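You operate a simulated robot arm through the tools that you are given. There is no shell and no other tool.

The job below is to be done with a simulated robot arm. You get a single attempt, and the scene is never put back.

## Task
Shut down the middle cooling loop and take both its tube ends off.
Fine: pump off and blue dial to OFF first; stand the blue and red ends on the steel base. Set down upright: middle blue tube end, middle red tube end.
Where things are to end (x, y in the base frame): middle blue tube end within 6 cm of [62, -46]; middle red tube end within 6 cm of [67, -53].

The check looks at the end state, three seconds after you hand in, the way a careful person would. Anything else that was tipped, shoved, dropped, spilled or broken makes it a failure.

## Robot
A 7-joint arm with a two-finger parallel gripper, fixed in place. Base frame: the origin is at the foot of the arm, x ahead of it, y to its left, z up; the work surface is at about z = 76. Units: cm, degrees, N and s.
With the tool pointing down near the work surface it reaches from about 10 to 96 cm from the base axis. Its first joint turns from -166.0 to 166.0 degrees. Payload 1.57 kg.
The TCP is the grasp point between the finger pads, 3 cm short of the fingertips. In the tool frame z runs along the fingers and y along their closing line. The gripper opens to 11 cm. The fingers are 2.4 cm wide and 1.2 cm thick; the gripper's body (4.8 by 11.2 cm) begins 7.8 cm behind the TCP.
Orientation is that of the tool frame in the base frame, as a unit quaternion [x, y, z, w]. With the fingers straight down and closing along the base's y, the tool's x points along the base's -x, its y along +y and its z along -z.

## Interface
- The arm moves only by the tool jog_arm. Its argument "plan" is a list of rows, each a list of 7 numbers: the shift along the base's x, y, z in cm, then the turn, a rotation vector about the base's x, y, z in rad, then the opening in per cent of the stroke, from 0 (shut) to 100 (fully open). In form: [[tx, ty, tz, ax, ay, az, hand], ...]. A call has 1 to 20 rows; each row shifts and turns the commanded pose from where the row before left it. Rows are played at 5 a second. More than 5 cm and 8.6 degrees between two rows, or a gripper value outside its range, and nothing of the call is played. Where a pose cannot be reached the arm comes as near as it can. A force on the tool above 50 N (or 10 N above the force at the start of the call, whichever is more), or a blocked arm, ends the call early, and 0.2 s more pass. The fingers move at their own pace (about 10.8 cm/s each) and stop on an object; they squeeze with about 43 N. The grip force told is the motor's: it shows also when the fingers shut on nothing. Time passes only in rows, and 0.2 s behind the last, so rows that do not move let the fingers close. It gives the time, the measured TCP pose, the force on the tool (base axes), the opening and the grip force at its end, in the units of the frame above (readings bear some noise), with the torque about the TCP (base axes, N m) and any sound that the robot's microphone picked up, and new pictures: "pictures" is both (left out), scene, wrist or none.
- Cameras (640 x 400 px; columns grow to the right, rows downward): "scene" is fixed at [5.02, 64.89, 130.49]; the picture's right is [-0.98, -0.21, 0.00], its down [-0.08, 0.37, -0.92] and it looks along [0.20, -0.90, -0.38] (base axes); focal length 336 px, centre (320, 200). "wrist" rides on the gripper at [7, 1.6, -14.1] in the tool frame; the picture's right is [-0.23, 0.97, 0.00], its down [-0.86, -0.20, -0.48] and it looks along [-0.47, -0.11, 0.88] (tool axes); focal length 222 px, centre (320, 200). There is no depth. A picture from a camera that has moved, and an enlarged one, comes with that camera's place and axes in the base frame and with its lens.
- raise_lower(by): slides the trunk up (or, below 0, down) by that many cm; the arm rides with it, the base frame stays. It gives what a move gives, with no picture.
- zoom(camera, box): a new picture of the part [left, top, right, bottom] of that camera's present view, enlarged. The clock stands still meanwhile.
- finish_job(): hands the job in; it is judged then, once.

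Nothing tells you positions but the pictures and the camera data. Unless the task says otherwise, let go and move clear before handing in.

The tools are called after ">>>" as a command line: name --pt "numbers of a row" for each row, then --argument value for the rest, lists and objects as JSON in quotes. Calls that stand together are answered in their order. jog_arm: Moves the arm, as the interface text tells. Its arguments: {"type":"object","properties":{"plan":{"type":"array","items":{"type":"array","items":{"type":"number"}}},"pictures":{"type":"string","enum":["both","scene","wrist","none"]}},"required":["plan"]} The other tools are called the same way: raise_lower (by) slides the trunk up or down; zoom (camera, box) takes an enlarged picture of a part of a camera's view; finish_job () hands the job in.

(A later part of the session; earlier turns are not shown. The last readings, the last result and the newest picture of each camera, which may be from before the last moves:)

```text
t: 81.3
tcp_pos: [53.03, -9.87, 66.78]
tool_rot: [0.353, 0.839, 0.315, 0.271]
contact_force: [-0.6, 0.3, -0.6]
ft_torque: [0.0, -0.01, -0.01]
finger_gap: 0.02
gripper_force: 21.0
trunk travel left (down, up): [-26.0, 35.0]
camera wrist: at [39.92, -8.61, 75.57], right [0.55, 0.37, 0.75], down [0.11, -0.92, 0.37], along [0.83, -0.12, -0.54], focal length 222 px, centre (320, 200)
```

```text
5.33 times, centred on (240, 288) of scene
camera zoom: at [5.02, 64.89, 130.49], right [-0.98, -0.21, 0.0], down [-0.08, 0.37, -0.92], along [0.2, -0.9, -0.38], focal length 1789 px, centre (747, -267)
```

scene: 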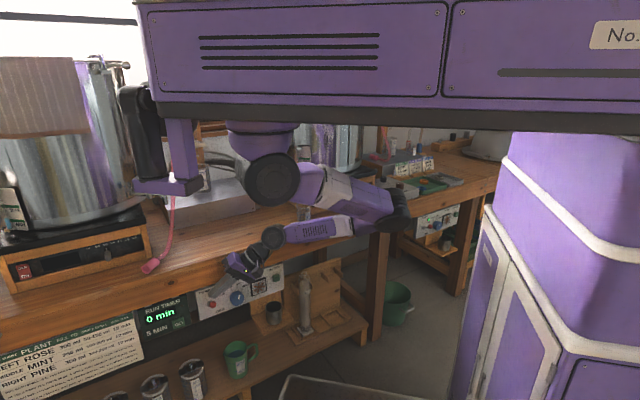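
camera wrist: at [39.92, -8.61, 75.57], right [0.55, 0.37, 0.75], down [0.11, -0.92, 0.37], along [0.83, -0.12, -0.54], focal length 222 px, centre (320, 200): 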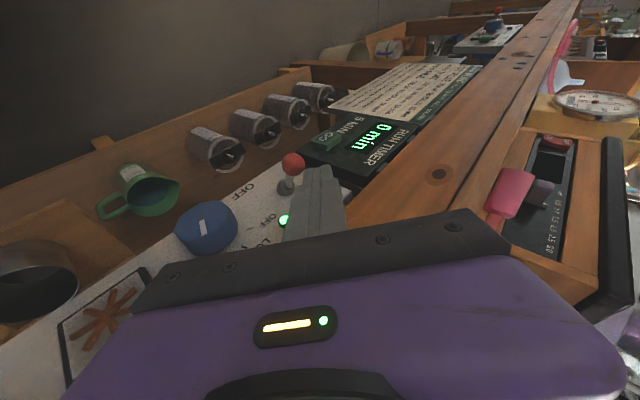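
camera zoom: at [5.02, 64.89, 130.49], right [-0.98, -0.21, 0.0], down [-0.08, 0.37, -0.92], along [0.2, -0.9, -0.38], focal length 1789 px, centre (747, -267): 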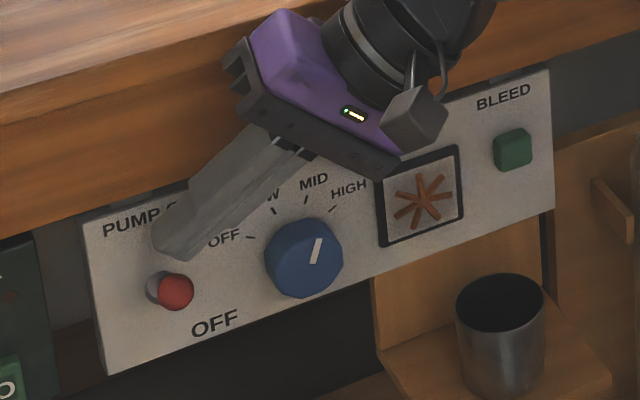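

The fingertip is right above the red ball in both views. I'll press straight down in small steps to flip it to OFF.

>>> jog_arm --pt "0 0 -0.8 0 0 0 0" --pt "0 0 -0.8 0 0 0 0" --pt "0 0 -0.8 0 0 0 0" --pt "0 0 -0.8 0 0 0 0" --pt "0 0 -0.8 0 0 0 0" --pt "0 0 -0.8 0 0 0 0" --pt "0 0 -0.8 0 0 0 0"

>>> zoom --camera "scene" --box '[180, 250, 300, 325]'

```text
t: 82.9
tcp_pos: [53.05, -9.79, 61.58]
tool_rot: [0.352, 0.837, 0.316, 0.274]
contact_force: [-20.3, -7.5, 42.5]
ft_torque: [0.18, 0.03, 0.11]
finger_gap: 0.0
gripper_force: 21.2
trunk travel left (down, up): [-26.0, 35.0]
heard: click
camera wrist: at [39.92, -8.62, 70.26], right [0.54, 0.37, 0.76], down [0.11, -0.92, 0.37], along [0.83, -0.12, -0.54], focal length 222 px, centre (320, 200)
```

scene: 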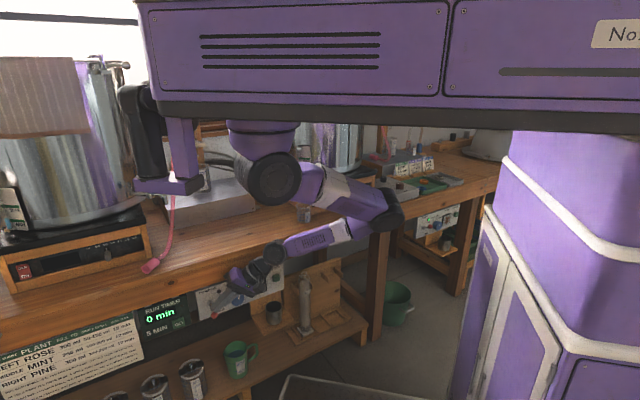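
wrist: 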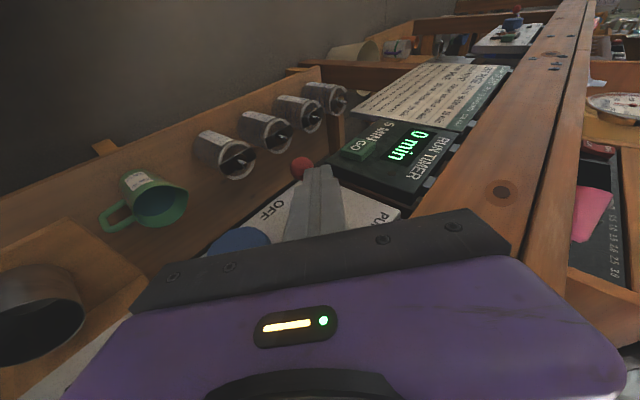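

```text
5.33 times, centred on (240, 288) of scene
camera zoom: at [5.02, 64.89, 130.49], right [-0.98, -0.21, 0.0], down [-0.08, 0.37, -0.92], along [0.2, -0.9, -0.38], focal length 1789 px, centre (747, -267)
```

zoom: 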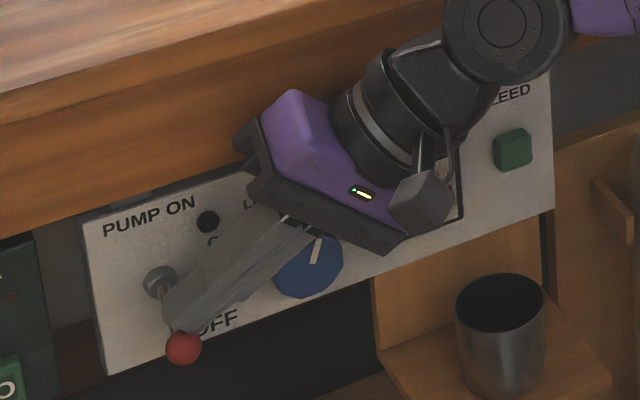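

The toggle clicked down and the pump lamp is out. Now I'll lift off, back away, and turn the hand for the dial: open fingers coming in from the right side, nearly level.

>>> jog_arm --pt "0 0 1.8 0 0 0 0" --pt "0 0 1.8 0 0 0 0" --pt "0 0 1.8 0 0 0 0" --pt "-1.6 1.6 0 0 0 0 0" --pt "-1.6 1.6 0 0 0 0 0" --pt "-1.2 -1.5 -1.2 0.0705 -0.0919 -0.0717 30" --pt "-1.2 -1.5 -1.2 0.0705 -0.0919 -0.0717 60" --pt "-1.2 -1.5 -1.2 0.0705 -0.0919 -0.0717 60" --pt "-1.2 -1.5 -1.2 0.0705 -0.0919 -0.0717 60" --pt "0 0 0 0 0 0 60"

>>> zoom --camera "scene" --box '[180, 250, 300, 325]'

>>> zoom --camera "wrist" --box '[200, 50, 520, 250]'

```text
t: 84.9
tcp_pos: [46.56, -15.34, 63.26]
tool_rot: [0.43, 0.672, 0.457, 0.393]
contact_force: [-7.6, 6.0, 1.5]
ft_torque: [0.2, 0.24, 0.07]
finger_gap: 6.5
gripper_force: 0.1
out of reach, approached as far as the arm can: row 6, 7, 8, 9
trunk travel left (down, up): [-26.0, 35.0]
stopped in row 10: the force on the tool passed its limit at 69 N (the readings are from after the stop); the commanded pose is now the measured one
camera wrist: at [31.61, -12.45, 67.73], right [0.29, 0.0, 0.96], down [-0.21, -0.98, 0.06], along [0.93, -0.22, -0.28], focal length 222 px, centre (320, 200)
```

scene: 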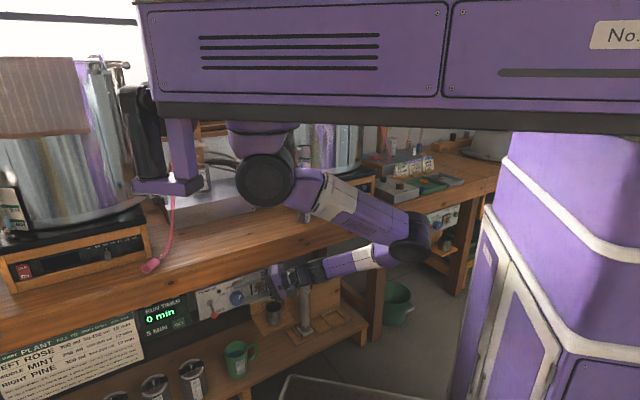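
wrist: 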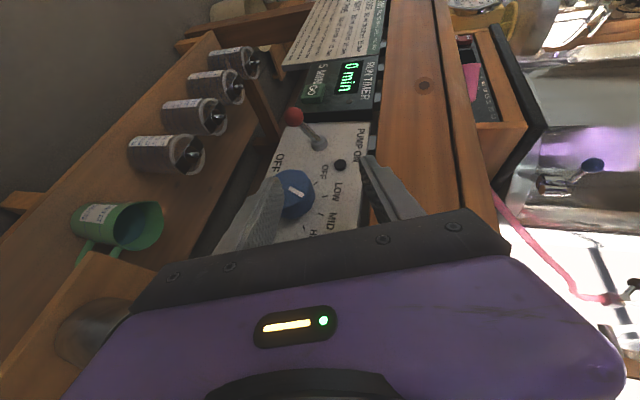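

```text
5.33 times, centred on (240, 288) of scene
camera zoom: at [5.02, 64.89, 130.49], right [-0.98, -0.21, 0.0], down [-0.08, 0.37, -0.92], along [0.2, -0.9, -0.38], focal length 1789 px, centre (747, -267)
```

zoom: 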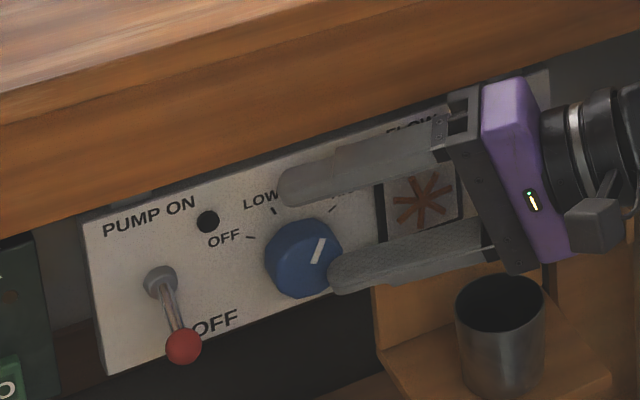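

```text
2.00 times, centred on (360, 150) of wrist
camera zoom: at [31.61, -12.45, 67.73], right [0.29, 0.0, 0.96], down [-0.21, -0.98, 0.06], along [0.93, -0.22, -0.28], focal length 444 px, centre (240, 300)
```

zoom: 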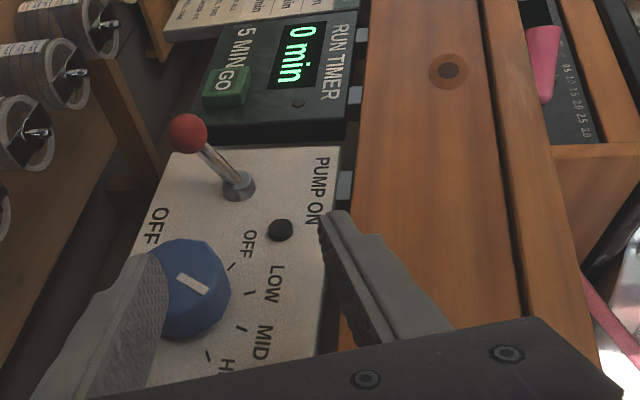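

The hand grazed something while turning, probably the lower finger on the dial face; the dial still reads MID. I'll back off slightly and lower the trunk a bit to gain reach.

>>> jog_arm --pt "-0.8 0.2 0 0 0 0 60" --pt "-1.2 0 0 0 0 0 60" --pictures "none"

>>> raise_lower --by -5

>>> jog_arm --pt "-0.5 0.8 0.5 0 0 0 60" --pt "-0.5 0.8 0.5 0 0 0 60"

>>> zoom --camera "scene" --box '[180, 250, 300, 325]'

>>> zoom --camera "wrist" --box '[200, 50, 520, 250]'

```text
t: 85.5
tcp_pos: [45.77, -16.33, 63.64]
tool_rot: [0.43, 0.673, 0.454, 0.394]
contact_force: [0.7, -0.2, -0.4]
ft_torque: [0.02, 0.01, -0.01]
finger_gap: 6.62
gripper_force: 0.0
out of reach, approached as far as the arm can: row 1, 2
trunk travel left (down, up): [-26.0, 35.0]
```

```text
t: 86.4
tcp_pos: [45.8, -16.14, 58.52]
tool_rot: [0.43, 0.673, 0.456, 0.394]
contact_force: [0.0, -0.2, 6.9]
ft_torque: [0.07, -0.23, -0.09]
finger_gap: 7.1
gripper_force: 2.9
trunk travel left (down, up): [-21.0, 40.0]
```

```text
t: 87.0
tcp_pos: [45.19, -15.95, 59.74]
tool_rot: [0.429, 0.674, 0.456, 0.392]
contact_force: [0.3, 1.4, 0.0]
ft_torque: [0.01, 0.04, -0.01]
finger_gap: 6.59
gripper_force: 0.0
out of reach, approached as far as the arm can: row 1, 2
trunk travel left (down, up): [-21.0, 40.0]
camera wrist: at [30.29, -13.18, 64.19], right [0.29, 0.0, 0.96], down [-0.21, -0.98, 0.06], along [0.93, -0.22, -0.28], focal length 222 px, centre (320, 200)
```

scene: 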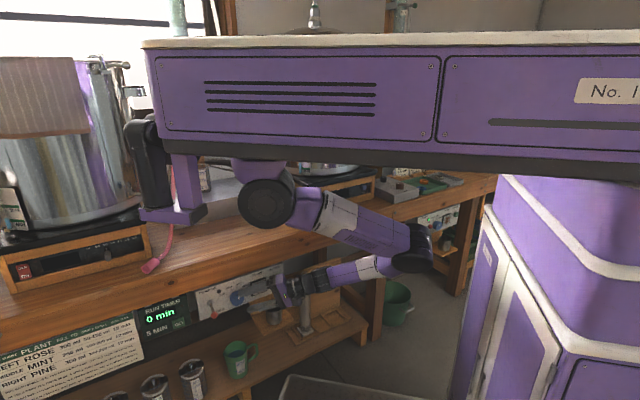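
wrist: 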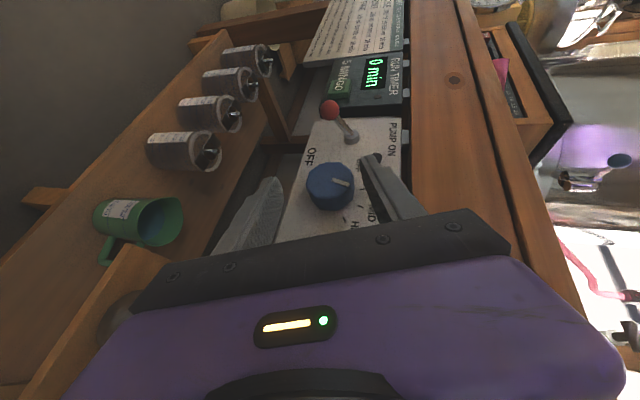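

```text
5.33 times, centred on (240, 288) of scene
camera zoom: at [5.02, 64.89, 130.49], right [-0.98, -0.21, 0.0], down [-0.08, 0.37, -0.92], along [0.2, -0.9, -0.38], focal length 1789 px, centre (747, -267)
```

zoom: 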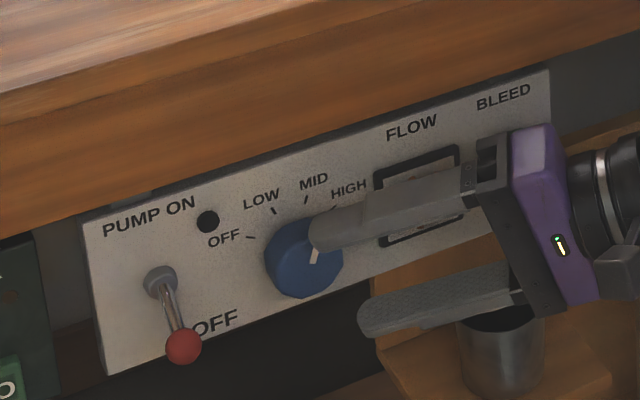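

```text
2.00 times, centred on (360, 150) of wrist
camera zoom: at [30.29, -13.18, 64.19], right [0.29, 0.0, 0.96], down [-0.21, -0.98, 0.06], along [0.93, -0.22, -0.28], focal length 444 px, centre (240, 300)
```

zoom: 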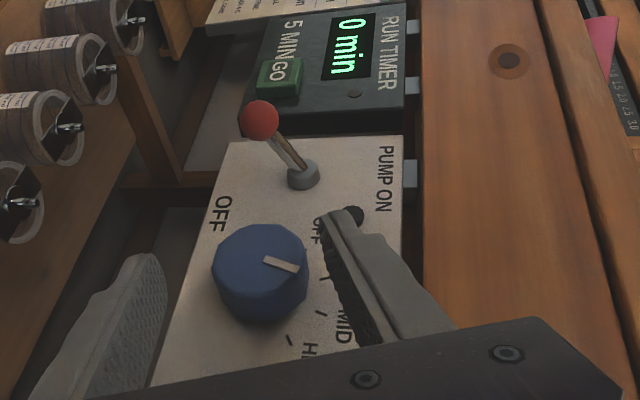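

The dial centre checks out at about (51.3, -16.5, 58.9) from both views, and it lies between the open fingers' line to within half a cm. I'll slide the fingers forward around the dial in small steps.

>>> jog_arm --pt "0.3 -0.1 0.3 0 0 0 64" --pt "0.7 -0.1 0.1 0 0 0 64" --pt "0.7 -0.1 -0.15 0 0 0 64" --pt "0.7 -0.1 -0.15 0 0 0 64" --pt "0.7 -0.1 -0.15 0 0 0 64" --pictures "wrist"

>>> zoom --camera "scene" --box '[180, 250, 300, 325]'

>>> zoom --camera "wrist" --box '[200, 50, 520, 250]'

```text
t: 88.2
tcp_pos: [48.38, -16.45, 59.71]
tool_rot: [0.43, 0.673, 0.456, 0.393]
contact_force: [0.4, 0.6, -0.2]
ft_torque: [-0.01, -0.02, 0.03]
finger_gap: 7.06
gripper_force: 0.0
trunk travel left (down, up): [-21.0, 40.0]
camera wrist: at [33.35, -13.64, 64.11], right [0.29, 0.0, 0.96], down [-0.21, -0.98, 0.06], along [0.93, -0.22, -0.28], focal length 222 px, centre (320, 200)
```

wrist: 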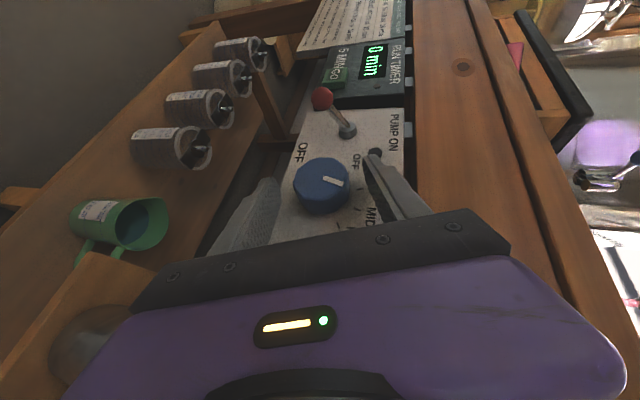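

```text
5.33 times, centred on (240, 288) of scene
camera zoom: at [5.02, 64.89, 130.49], right [-0.98, -0.21, 0.0], down [-0.08, 0.37, -0.92], along [0.2, -0.9, -0.38], focal length 1789 px, centre (747, -267)
```

zoom: 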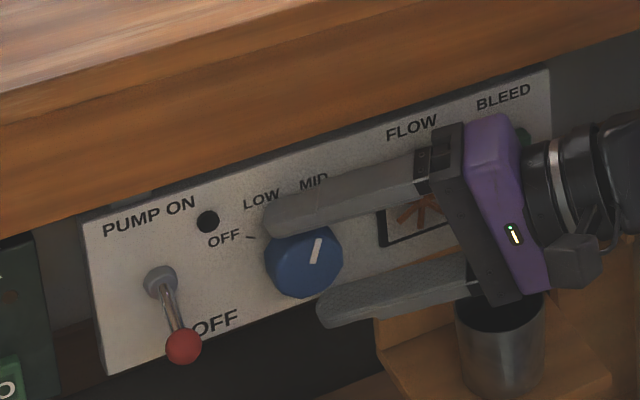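

```text
2.00 times, centred on (360, 150) of wrist
camera zoom: at [33.35, -13.64, 64.11], right [0.29, 0.0, 0.96], down [-0.21, -0.98, 0.06], along [0.93, -0.22, -0.28], focal length 444 px, centre (240, 300)
```

zoom: 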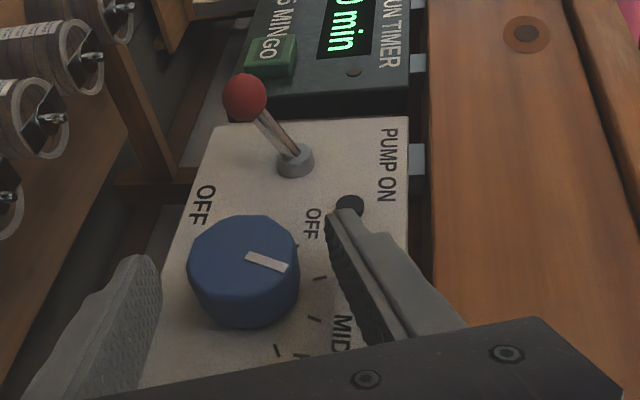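

The dial sits nicely centred between the fingers. I'll go in the last centimetre and close on it.

>>> jog_arm --pt "0.5 -0.15 -0.1 0 0 0 64" --pt "0.5 -0.2 -0.1 0 0 0 64" --pt "0 0 0 0 0 0 52" --pt "0 0 0 0 0 0 44" --pt "0 0 0 0 0 0 36" --pt "0 0 0 0 0 0 30" --pictures "wrist"

>>> zoom --camera "scene" --box '[180, 250, 300, 325]'

>>> zoom --camera "wrist" --box '[200, 50, 520, 250]'

```text
t: 89.6
tcp_pos: [49.28, -16.53, 59.64]
tool_rot: [0.427, 0.673, 0.459, 0.392]
contact_force: [-28.4, 17.3, 26.2]
ft_torque: [-0.36, -1.17, 0.6]
finger_gap: 5.22
gripper_force: 10.2
trunk travel left (down, up): [-21.0, 40.0]
camera wrist: at [34.34, -13.85, 64.04], right [0.28, 0.0, 0.96], down [-0.2, -0.98, 0.06], along [0.94, -0.21, -0.28], focal length 222 px, centre (320, 200)
```

wrist: 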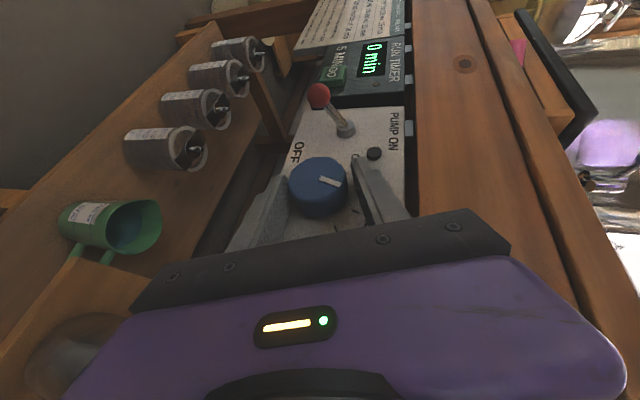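

```text
5.33 times, centred on (240, 288) of scene
camera zoom: at [5.02, 64.89, 130.49], right [-0.98, -0.21, 0.0], down [-0.08, 0.37, -0.92], along [0.2, -0.9, -0.38], focal length 1789 px, centre (747, -267)
```

zoom: 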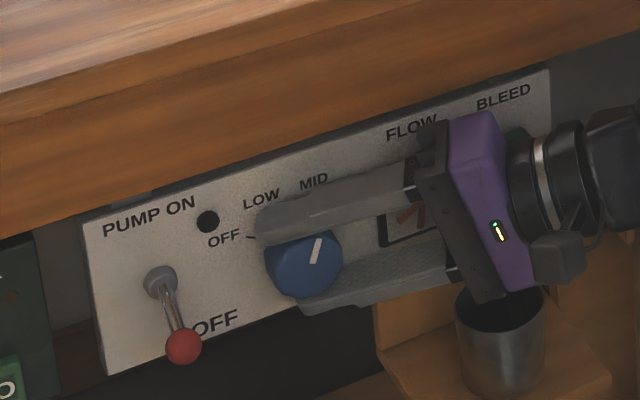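

```text
2.00 times, centred on (360, 150) of wrist
camera zoom: at [34.34, -13.85, 64.04], right [0.28, 0.0, 0.96], down [-0.2, -0.98, 0.06], along [0.94, -0.21, -0.28], focal length 444 px, centre (240, 300)
```

zoom: 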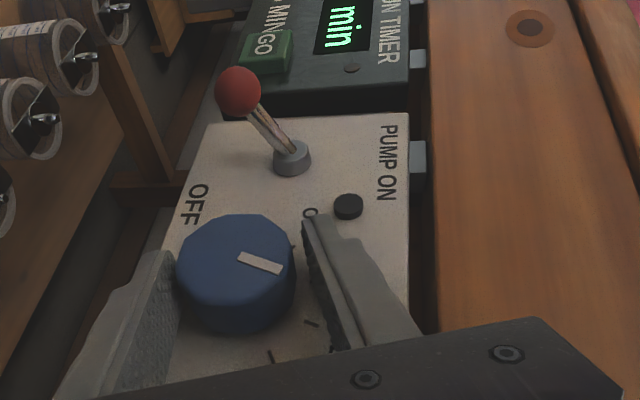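

The fingers have closed on the dial (gap 5.2 cm), with the tips pressing the panel a little. I'll ease back a hair, squeeze fully, and begin turning counter-clockwise about the dial's axis.

>>> jog_arm --pt "-0.2 0.2 0.1 0 0 0 20" --pt "0 0 0 0 0 0 0" --pt "0.061 0.061 0.161 -0.074 0.074 0 0" --pt "0.072 0.072 0.152 -0.074 0.074 0 0" --pt "0.083 0.083 0.139 -0.074 0.074 0 0" --pictures "wrist"

>>> zoom --camera "scene" --box '[180, 250, 300, 325]'

```text
t: 90.8
tcp_pos: [49.4, -16.49, 59.9]
tool_rot: [0.432, 0.759, 0.327, 0.361]
contact_force: [23.0, 4.1, -16.7]
ft_torque: [0.24, 0.23, 0.87]
finger_gap: 4.34
gripper_force: 44.9
trunk travel left (down, up): [-21.0, 40.0]
camera wrist: at [35.71, -12.36, 66.74], right [0.49, 0.2, 0.85], down [-0.17, -0.93, 0.32], along [0.85, -0.3, -0.42], focal length 222 px, centre (320, 200)
```

wrist: 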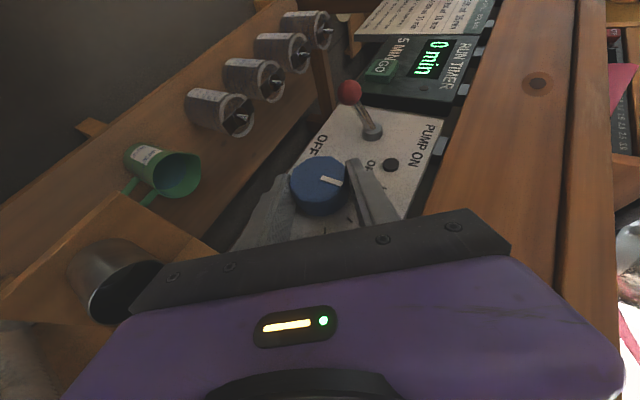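

```text
5.33 times, centred on (240, 288) of scene
camera zoom: at [5.02, 64.89, 130.49], right [-0.98, -0.21, 0.0], down [-0.08, 0.37, -0.92], along [0.2, -0.9, -0.38], focal length 1789 px, centre (747, -267)
```

zoom: 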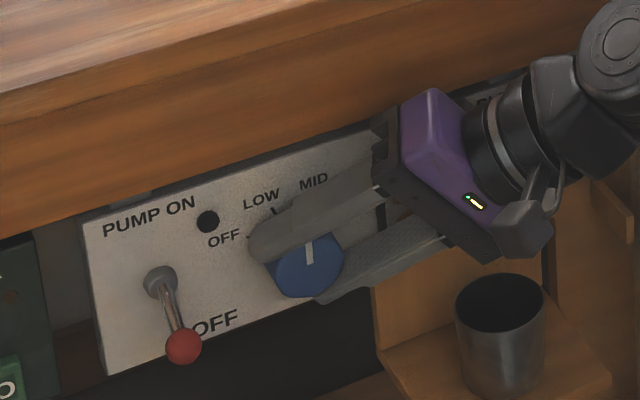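

The dial has started to turn with the hand. I'll continue the turn.

>>> jog_arm --pt "0.093 0.093 0.127 -0.074 0.074 0 0" --pt "0.103 0.103 0.112 -0.074 0.074 0 0" --pt "0.11 0.11 0.097 -0.074 0.074 0 0" --pt "0.115 0.115 0.08 -0.074 0.074 0 0" --pictures "wrist"

>>> zoom --camera "scene" --box '[180, 250, 300, 325]'

>>> zoom --camera "wrist" --box '[240, 80, 480, 230]'

```text
t: 91.8
tcp_pos: [49.55, -16.19, 60.6]
tool_rot: [0.418, 0.844, 0.144, 0.304]
contact_force: [-9.5, -16.5, -6.9]
ft_torque: [0.15, 0.54, 0.48]
finger_gap: 4.35
gripper_force: 45.3
trunk travel left (down, up): [-21.0, 40.0]
camera wrist: at [38.35, -9.66, 69.32], right [0.71, 0.41, 0.57], down [-0.03, -0.79, 0.61], along [0.71, -0.45, -0.55], focal length 222 px, centre (320, 200)
```

wrist: 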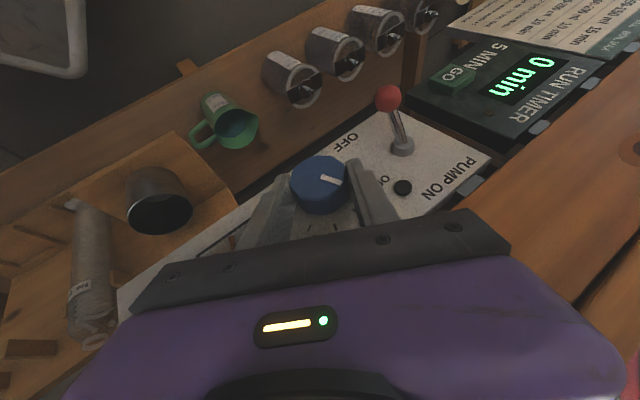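

```text
5.33 times, centred on (240, 288) of scene
camera zoom: at [5.02, 64.89, 130.49], right [-0.98, -0.21, 0.0], down [-0.08, 0.37, -0.92], along [0.2, -0.9, -0.38], focal length 1789 px, centre (747, -267)
```

zoom: 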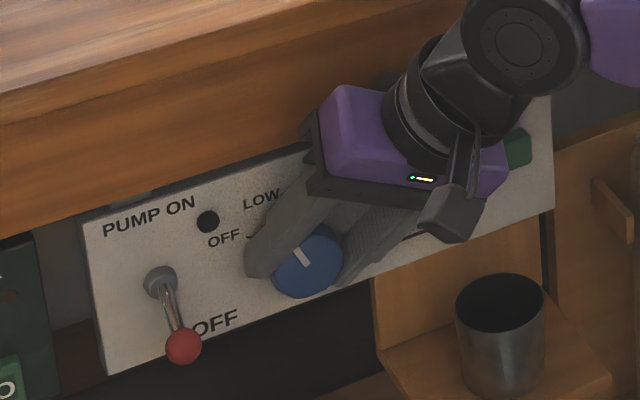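

```text
2.67 times, centred on (360, 155) of wrist
camera zoom: at [38.35, -9.66, 69.32], right [0.71, 0.41, 0.57], down [-0.03, -0.79, 0.61], along [0.71, -0.45, -0.55], focal length 592 px, centre (213, 320)
```

zoom: 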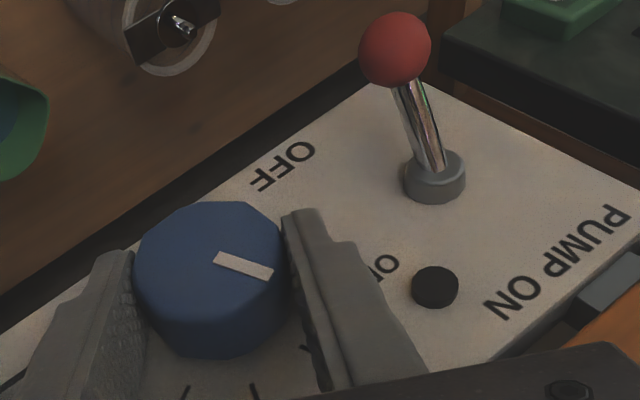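

The dial has turned about 42°, roughly to LOW. I'll open the fingers, swing the hand back around the dial and re-grip for the second half.

>>> jog_arm --pt "0 0 0 0 0 0 64" --pt "0 0 0 0 0 0 64" --pt "-0.115 -0.115 -0.08 0.074 -0.074 0 64" --pt "-0.11 -0.11 -0.097 0.074 -0.074 0 64" --pt "-0.103 -0.103 -0.112 0.074 -0.074 0 64" --pt "-0.093 -0.093 -0.127 0.074 -0.074 0 64" --pt "-0.083 -0.083 -0.139 0.074 -0.074 0 64" --pt "-0.072 -0.072 -0.152 0.074 -0.074 0 64" --pt "-0.061 -0.061 -0.161 0.074 -0.074 0 64" --pt "0 0 0 0 0 0 64" --pictures "wrist"

>>> zoom --camera "scene" --box '[180, 250, 300, 325]'

>>> zoom --camera "wrist" --box '[200, 50, 520, 250]'

```text
t: 94.0
tcp_pos: [49.05, -16.65, 59.56]
tool_rot: [0.43, 0.673, 0.456, 0.393]
contact_force: [1.1, 0.4, -0.3]
ft_torque: [-0.03, -0.01, 0.01]
finger_gap: 7.06
gripper_force: 0.0
trunk travel left (down, up): [-21.0, 40.0]
camera wrist: at [34.18, -13.82, 64.01], right [0.29, 0.0, 0.96], down [-0.21, -0.98, 0.06], along [0.93, -0.22, -0.28], focal length 222 px, centre (320, 200)
```

wrist: 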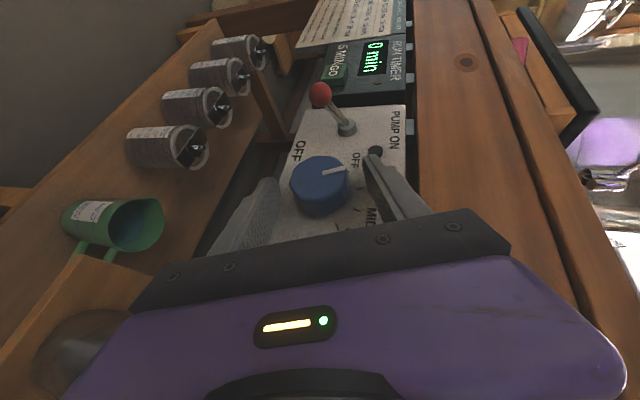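

```text
5.33 times, centred on (240, 288) of scene
camera zoom: at [5.02, 64.89, 130.49], right [-0.98, -0.21, 0.0], down [-0.08, 0.37, -0.92], along [0.2, -0.9, -0.38], focal length 1789 px, centre (747, -267)
```

zoom: 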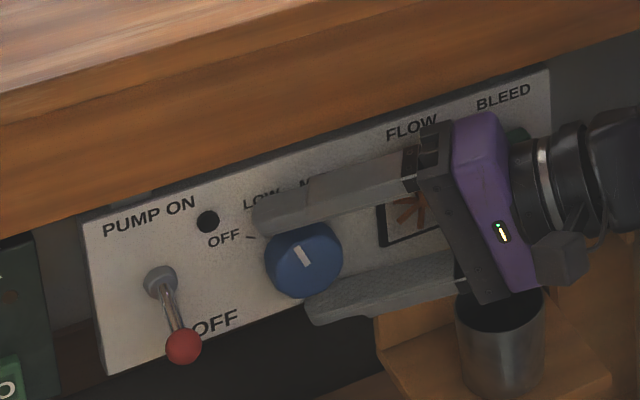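

```text
2.00 times, centred on (360, 150) of wrist
camera zoom: at [34.18, -13.82, 64.01], right [0.29, 0.0, 0.96], down [-0.21, -0.98, 0.06], along [0.93, -0.22, -0.28], focal length 444 px, centre (240, 300)
```

zoom: 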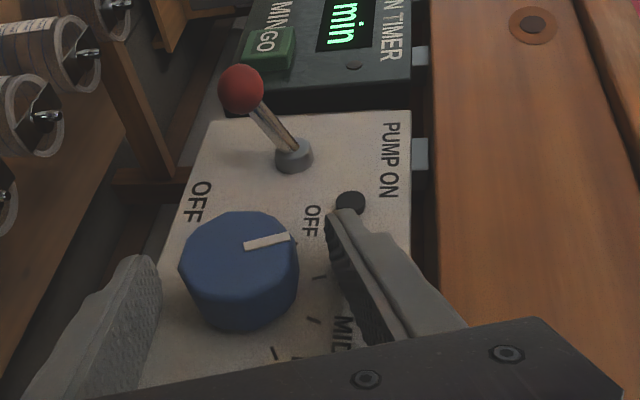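

The mark now points at LOW. I'll grip again and turn another 40° to OFF.

>>> jog_arm --pt "0 0 0 0 0 0 40" --pt "0 0 0 0 0 0 20" --pt "0 0 0 0 0 0 0" --pt "0 0 0 0 0 0 0" --pt "0.061 0.061 0.161 -0.074 0.074 0 0" --pt "0.072 0.072 0.152 -0.074 0.074 0 0" --pt "0.083 0.083 0.139 -0.074 0.074 0 0" --pt "0.093 0.093 0.127 -0.074 0.074 0 0" --pt "0.103 0.103 0.112 -0.074 0.074 0 0" --pt "0.11 0.11 0.097 -0.074 0.074 0 0" --pt "0.115 0.115 0.08 -0.074 0.074 0 0" --pictures "wrist"

>>> zoom --camera "scene" --box '[180, 250, 300, 325]'

>>> zoom --camera "wrist" --box '[240, 80, 480, 230]'

```text
t: 96.4
tcp_pos: [49.61, -16.06, 60.29]
tool_rot: [0.418, 0.844, 0.143, 0.303]
contact_force: [-36.6, -14.1, 2.1]
ft_torque: [0.31, 0.63, -0.66]
finger_gap: 4.37
gripper_force: 44.7
trunk travel left (down, up): [-21.0, 40.0]
camera wrist: at [38.33, -9.58, 69.32], right [0.71, 0.41, 0.57], down [-0.03, -0.8, 0.61], along [0.7, -0.45, -0.55], focal length 222 px, centre (320, 200)
```

wrist: 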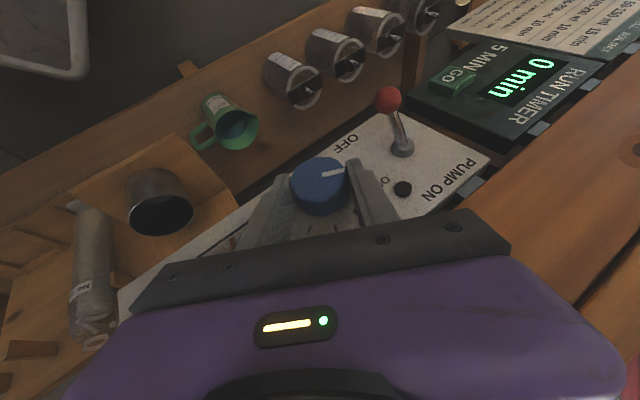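

```text
5.33 times, centred on (240, 288) of scene
camera zoom: at [5.02, 64.89, 130.49], right [-0.98, -0.21, 0.0], down [-0.08, 0.37, -0.92], along [0.2, -0.9, -0.38], focal length 1789 px, centre (747, -267)
```

zoom: 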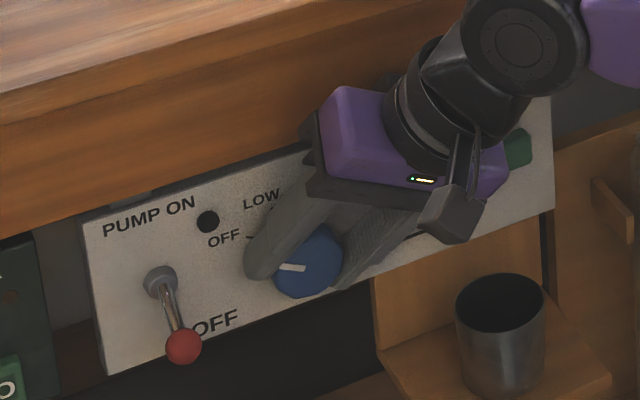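

```text
2.67 times, centred on (360, 155) of wrist
camera zoom: at [38.33, -9.58, 69.32], right [0.71, 0.41, 0.57], down [-0.03, -0.8, 0.61], along [0.7, -0.45, -0.55], focal length 592 px, centre (213, 320)
```

zoom: 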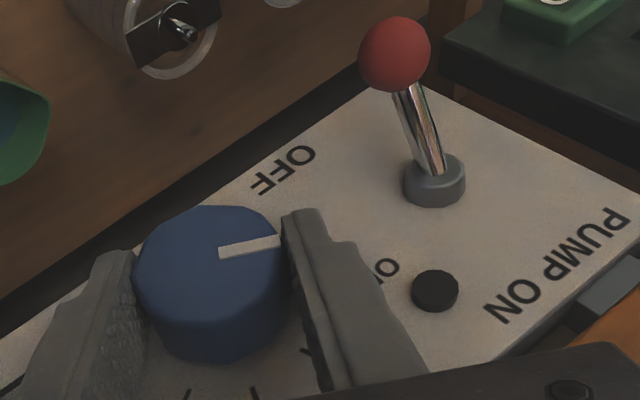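

The mark now points to the OFF side. I'll open the fingers and check where it settles.

>>> jog_arm --pt "0 0 0 0 0 0 40" --pt "0 0 0 0 0 0 64" --pt "0 0 0 0 0 0 64" --pt "-0.115 -0.115 -0.08 0.074 -0.074 0 64" --pt "-0.11 -0.11 -0.097 0.074 -0.074 0 64" --pt "-0.103 -0.103 -0.112 0.074 -0.074 0 64" --pt "-0.093 -0.093 -0.127 0.074 -0.074 0 64" --pt "-0.083 -0.083 -0.139 0.074 -0.074 0 64" --pt "-0.072 -0.072 -0.152 0.074 -0.074 0 64" --pt "-0.061 -0.061 -0.161 0.074 -0.074 0 64" --pictures "wrist"

>>> zoom --camera "scene" --box '[180, 250, 300, 325]'

>>> zoom --camera "wrist" --box '[200, 50, 520, 250]'

```text
t: 98.6
tcp_pos: [49.16, -16.58, 59.67]
tool_rot: [0.43, 0.672, 0.456, 0.394]
contact_force: [0.6, -0.5, 0.3]
ft_torque: [0.02, 0.02, -0.02]
finger_gap: 7.01
gripper_force: 0.0
trunk travel left (down, up): [-21.0, 40.0]
camera wrist: at [34.18, -13.79, 64.03], right [0.29, 0.0, 0.96], down [-0.21, -0.98, 0.06], along [0.93, -0.22, -0.28], focal length 222 px, centre (320, 200)
```

wrist: 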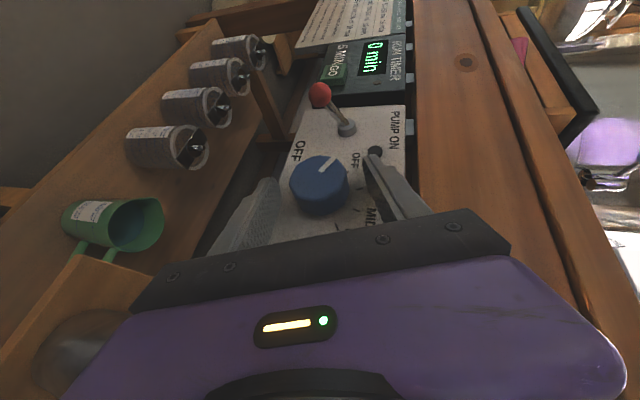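

```text
5.33 times, centred on (240, 288) of scene
camera zoom: at [5.02, 64.89, 130.49], right [-0.98, -0.21, 0.0], down [-0.08, 0.37, -0.92], along [0.2, -0.9, -0.38], focal length 1789 px, centre (747, -267)
```

zoom: 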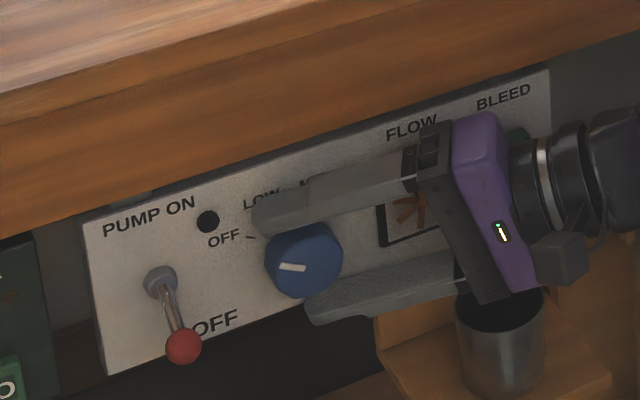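

```text
2.00 times, centred on (360, 150) of wrist
camera zoom: at [34.18, -13.79, 64.03], right [0.29, 0.0, 0.96], down [-0.21, -0.98, 0.06], along [0.93, -0.22, -0.28], focal length 444 px, centre (240, 300)
```

zoom: 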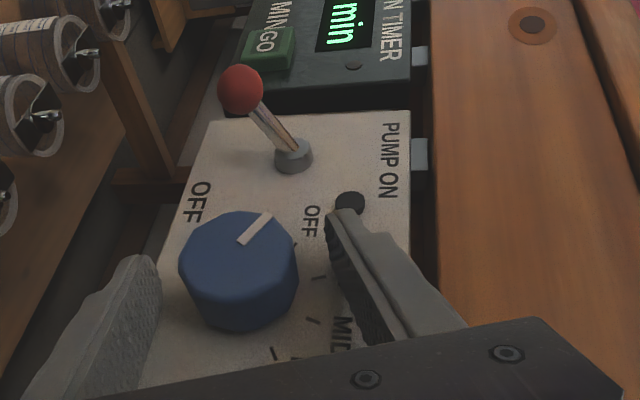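

The mark has settled on OFF and the pump lamp is dark, so the loop is shut down. Next I'll back the open hand off the dial, close it, and point it down in front of the bench so I can go up to the tube ends.

>>> jog_arm --pt "-0.8 0.1 0.05 0 0 0 64" --pt "-0.8 0.1 0.05 0 0 0 64" --pt "-0.8 0.1 0 0 0 0 64" --pt "-0.8 0.1 0 0 0 0 64" --pt "-0.8 0.1 0 0 0 0 64" --pt "-1.62 -0.69 -0.67 -0.0578 0.1164 0.03 50" --pt "-1.62 -0.69 -0.67 -0.0578 0.1164 0.03 30" --pt "-1.62 -0.69 -0.67 -0.0578 0.1164 0.03 0" --pt "-1.62 -0.69 -0.67 -0.0578 0.1164 0.03 0" --pt "-1.62 -0.69 -0.67 -0.0578 0.1164 0.03 0" --pt "-1.62 -0.69 -0.67 -0.0578 0.1164 0.03 0" --pt "-1.62 -0.69 -0.67 -0.0578 0.1164 0.03 0" --pt "-1.62 -0.69 -0.67 -0.0578 0.1164 0.03 0" --pt "-1.62 -0.69 -0.67 -0.0578 0.1164 0.03 0" --pt "-1.62 -0.69 -0.67 -0.0578 0.1164 0.03 0"

>>> zoom --camera "scene" --box '[180, 250, 300, 325]'

```text
t: 101.8
tcp_pos: [28.9, -22.98, 53.09]
tool_rot: [0.385, 0.923, -0.001, -0.003]
contact_force: [-0.8, -0.7, 0.5]
ft_torque: [0.0, 0.01, 0.02]
finger_gap: 0.0
gripper_force: 20.9
trunk travel left (down, up): [-21.0, 40.0]
camera wrist: at [25.17, -17.14, 67.15], right [0.85, 0.52, 0.0], down [0.46, -0.75, 0.47], along [0.25, -0.41, -0.88], focal length 222 px, centre (320, 200)
```

scene: 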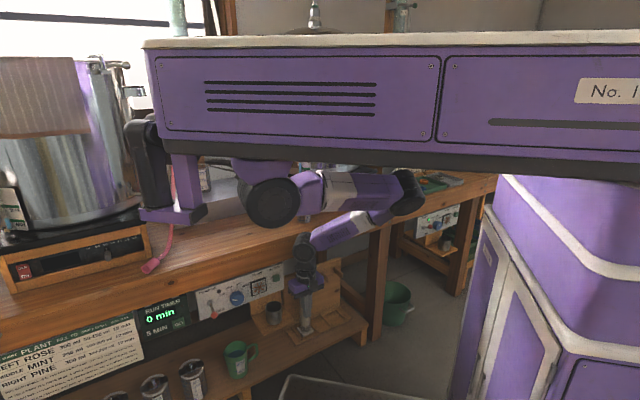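
wrist: 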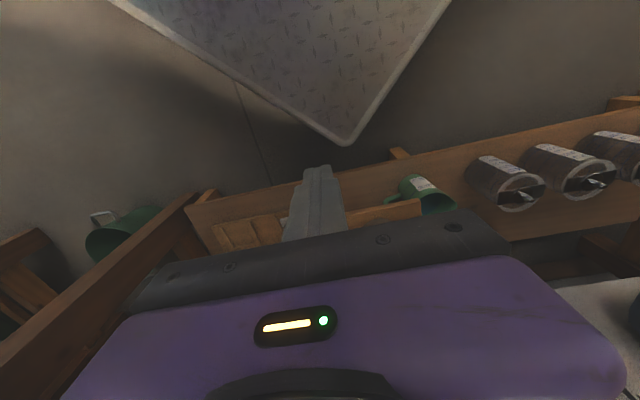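

```text
5.33 times, centred on (240, 288) of scene
camera zoom: at [5.02, 64.89, 130.49], right [-0.98, -0.21, 0.0], down [-0.08, 0.37, -0.92], along [0.2, -0.9, -0.38], focal length 1789 px, centre (747, -267)
```

zoom: 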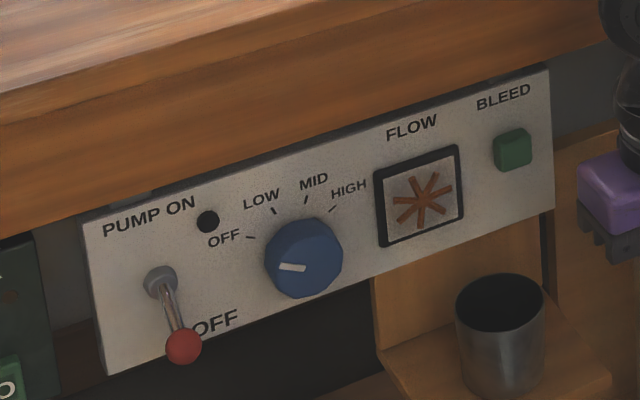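

The dial mark points left toward OFF. I'll zoom in closely to be sure it's really on the OFF tick.

>>> zoom --camera "scene" --box '[216, 280, 252, 310]'

>>> zoom --camera "scene" --box '[400, 195, 470, 255]'

```text
13.33 times, centred on (234, 295) of scene
camera zoom: at [5.02, 64.89, 130.49], right [-0.98, -0.21, 0.0], down [-0.08, 0.37, -0.92], along [0.2, -0.9, -0.38], focal length 4473 px, centre (1467, -1067)
```

zoom: 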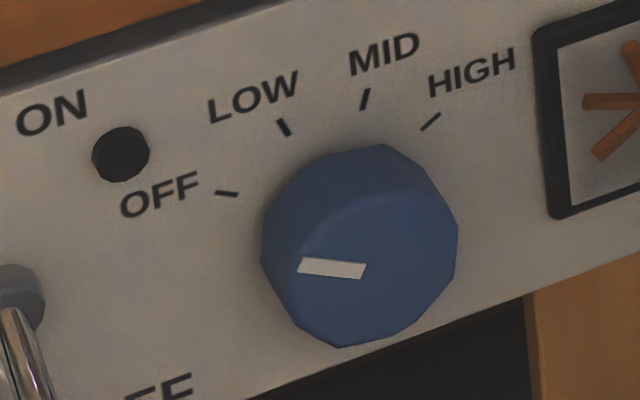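

```text
6.67 times, centred on (435, 225) of scene
camera zoom: at [5.02, 64.89, 130.49], right [-0.98, -0.21, 0.0], down [-0.08, 0.37, -0.92], along [0.2, -0.9, -0.38], focal length 2237 px, centre (-447, 33)
```

zoom: 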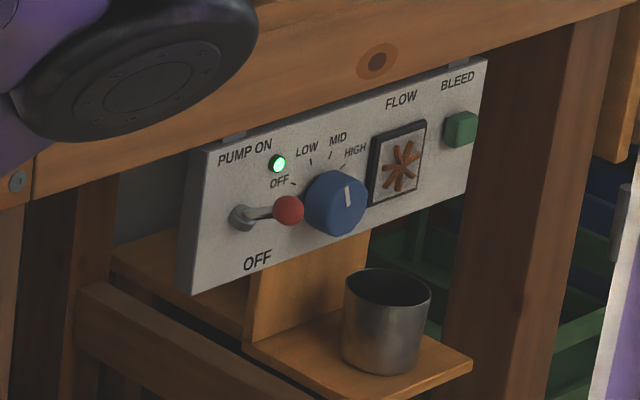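

The mark is parallel to the OFF tick, so it's properly at OFF. Now I'll raise the trunk fully and carry the hand up over the clear bench front, turning it half a turn so its camera will be on top.

>>> raise_lower --by 40

>>> jog_arm --pt "2 -0.4 0.8 0 0 0.145 0" --pt "2 -0.4 0.8 0 0 0.145 0" --pt "2 -0.4 0.8 0 0 0.145 0" --pt "2 -0.4 0.8 0 0 0.145 0" --pt "2 -0.4 0.8 0 0 0.145 0" --pt "2 -0.4 0.8 0 0 0.145 0" --pt "2 -0.4 0.8 0 0 0.145 0" --pt "2 -0.4 0.8 0 0 0.145 0" --pt "1 0 0 0 0 0.145 0" --pt "0 0 0 0 0 0.145 0" --pt "0 0 0 0 0 0.145 0" --pt "0 0 0 0 0 0.145 0" --pt "0 0 0 0 0 0.145 0" --pt "0 0 0 0 0 0.145 0" --pt "0 0 0 0 0 0.145 0" --pt "0 0 0 0 0 0.145 0" --pt "0 0 0 0 0 0.145 0" --pt "0 0 0 0 0 0.145 0" --pt "0 0 0 0 0 0.145 0" --pt "0 0 0 0 0 0.145 0"

```text
t: 105.7
tcp_pos: [28.82, -23.14, 93.04]
tool_rot: [0.385, 0.923, 0.0, -0.002]
contact_force: [0.0, 0.4, -0.7]
ft_torque: [-0.03, -0.01, 0.0]
finger_gap: 0.02
gripper_force: 21.4
trunk travel left (down, up): [-61.0, 0.0]
```

```text
t: 109.9
tcp_pos: [45.77, -26.24, 99.47]
tool_rot: [0.871, -0.491, 0.003, 0.001]
contact_force: [1.3, -0.5, -0.5]
ft_torque: [0.0, 0.0, -0.03]
finger_gap: 0.01
gripper_force: 21.7
trunk travel left (down, up): [-61.0, 0.0]
camera wrist: at [47.99, -33.16, 113.52], right [-0.95, -0.31, 0.0], down [-0.27, 0.84, 0.47], along [-0.14, 0.45, -0.88], focal length 222 px, centre (320, 200)
```

scene: 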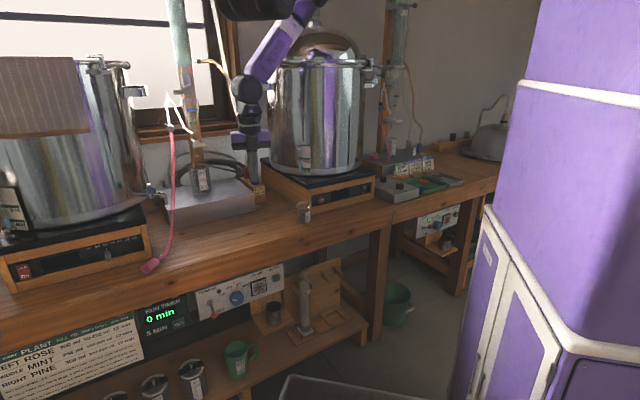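
wrist: 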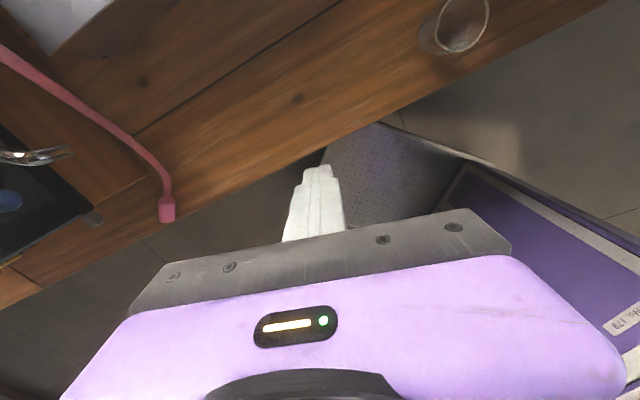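

The trunk is fully up and the hand vertical over the bench front. I'll square it to the bench and tip it to horizontal, pointing at the port block from a safe distance, with camera on top.

>>> jog_arm --pt "0 0 0 0 0 0.1225 0" --pt "0 0 0 0 0 0.1225 0" --pt "0.7 -1.4 -0.12 -0.0926 -0.0926 0 0" --pt "0.7 -1.4 -0.12 -0.0926 -0.0926 0 0" --pt "0.7 -1.4 -0.12 -0.0926 -0.0926 0 0" --pt "0.7 -1.4 -0.12 -0.0926 -0.0926 0 0" --pt "0.7 -1.4 -0.12 -0.0926 -0.0926 0 0" --pt "0.7 -1.4 -0.12 -0.0926 -0.0926 0 0"

```text
t: 111.7
tcp_pos: [50.07, -34.62, 98.84]
tool_rot: [0.852, -0.352, 0.358, 0.147]
contact_force: [-0.3, -0.5, 0.1]
ft_torque: [0.01, 0.01, 0.01]
finger_gap: 0.0
gripper_force: 21.5
trunk travel left (down, up): [-61.0, 0.0]
camera wrist: at [45.24, -32.31, 113.62], right [-0.8, -0.58, -0.16], down [-0.52, 0.81, -0.27], along [0.29, -0.13, -0.95], focal length 222 px, centre (320, 200)
```

scene: 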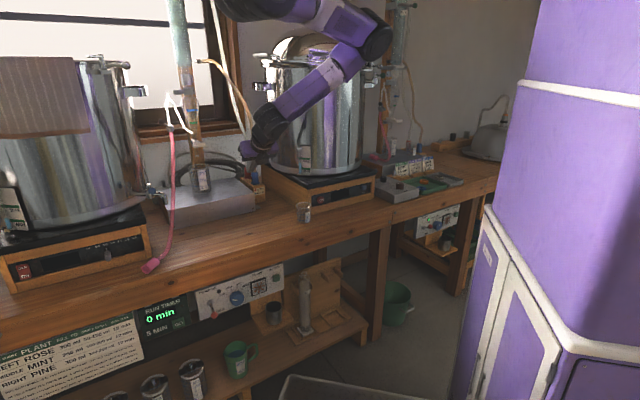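
wrist: 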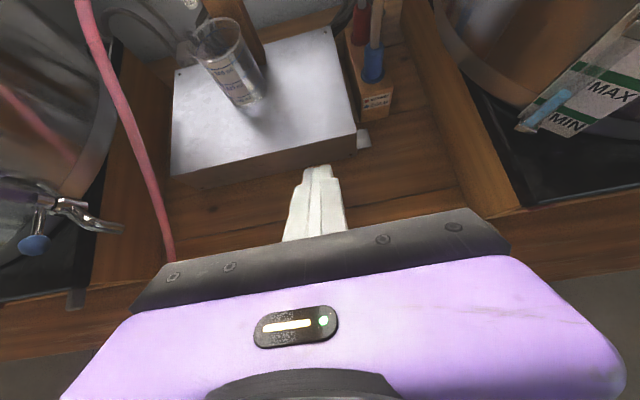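

This gives an excellent view of the steel base, the port block and both tube ends. I'll zoom in to measure them.

>>> zoom --camera "wrist" --box '[300, 0, 460, 160]'

>>> zoom --camera "wrist" --box '[150, 0, 470, 200]'

>>> zoom --camera "scene" --box '[150, 130, 290, 220]'

```text
2.50 times, centred on (380, 80) of wrist
camera zoom: at [45.24, -32.31, 113.62], right [-0.8, -0.58, -0.16], down [-0.52, 0.81, -0.27], along [0.29, -0.13, -0.95], focal length 555 px, centre (170, 500)
```

zoom: 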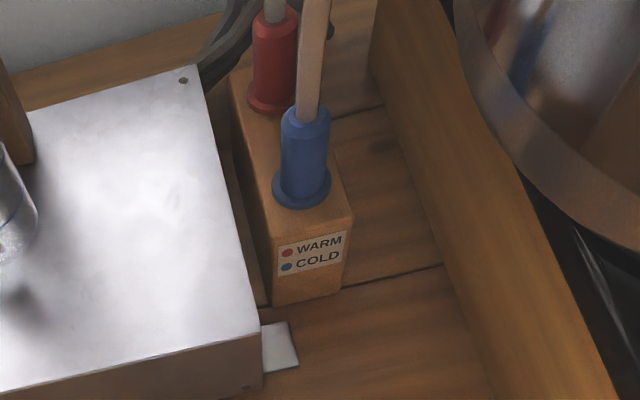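

```text
2.00 times, centred on (310, 100) of wrist
camera zoom: at [45.24, -32.31, 113.62], right [-0.8, -0.58, -0.16], down [-0.52, 0.81, -0.27], along [0.29, -0.13, -0.95], focal length 444 px, centre (340, 400)
```

zoom: 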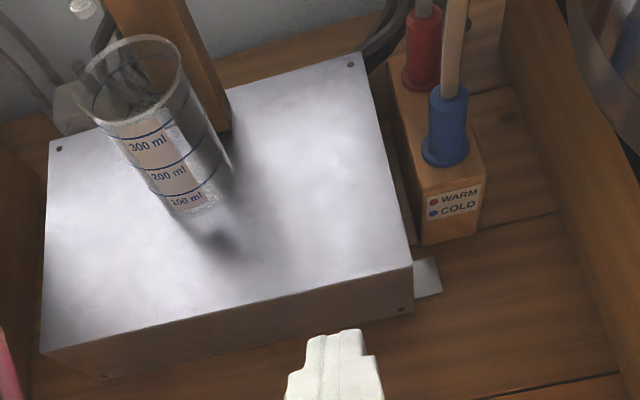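

```text
4.44 times, centred on (220, 175) of scene
camera zoom: at [5.02, 64.89, 130.49], right [-0.98, -0.21, 0.0], down [-0.08, 0.37, -0.92], along [0.2, -0.9, -0.38], focal length 1491 px, centre (764, 311)
```

zoom: 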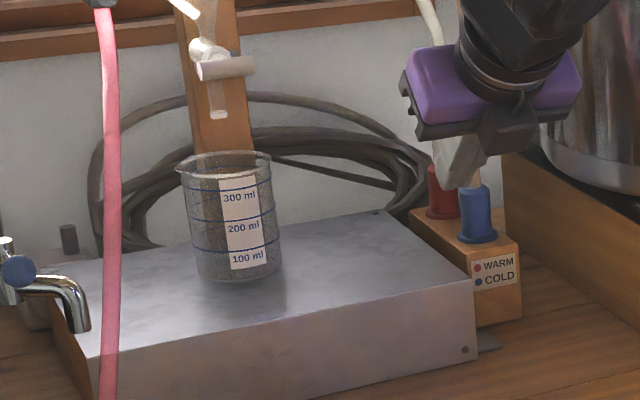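

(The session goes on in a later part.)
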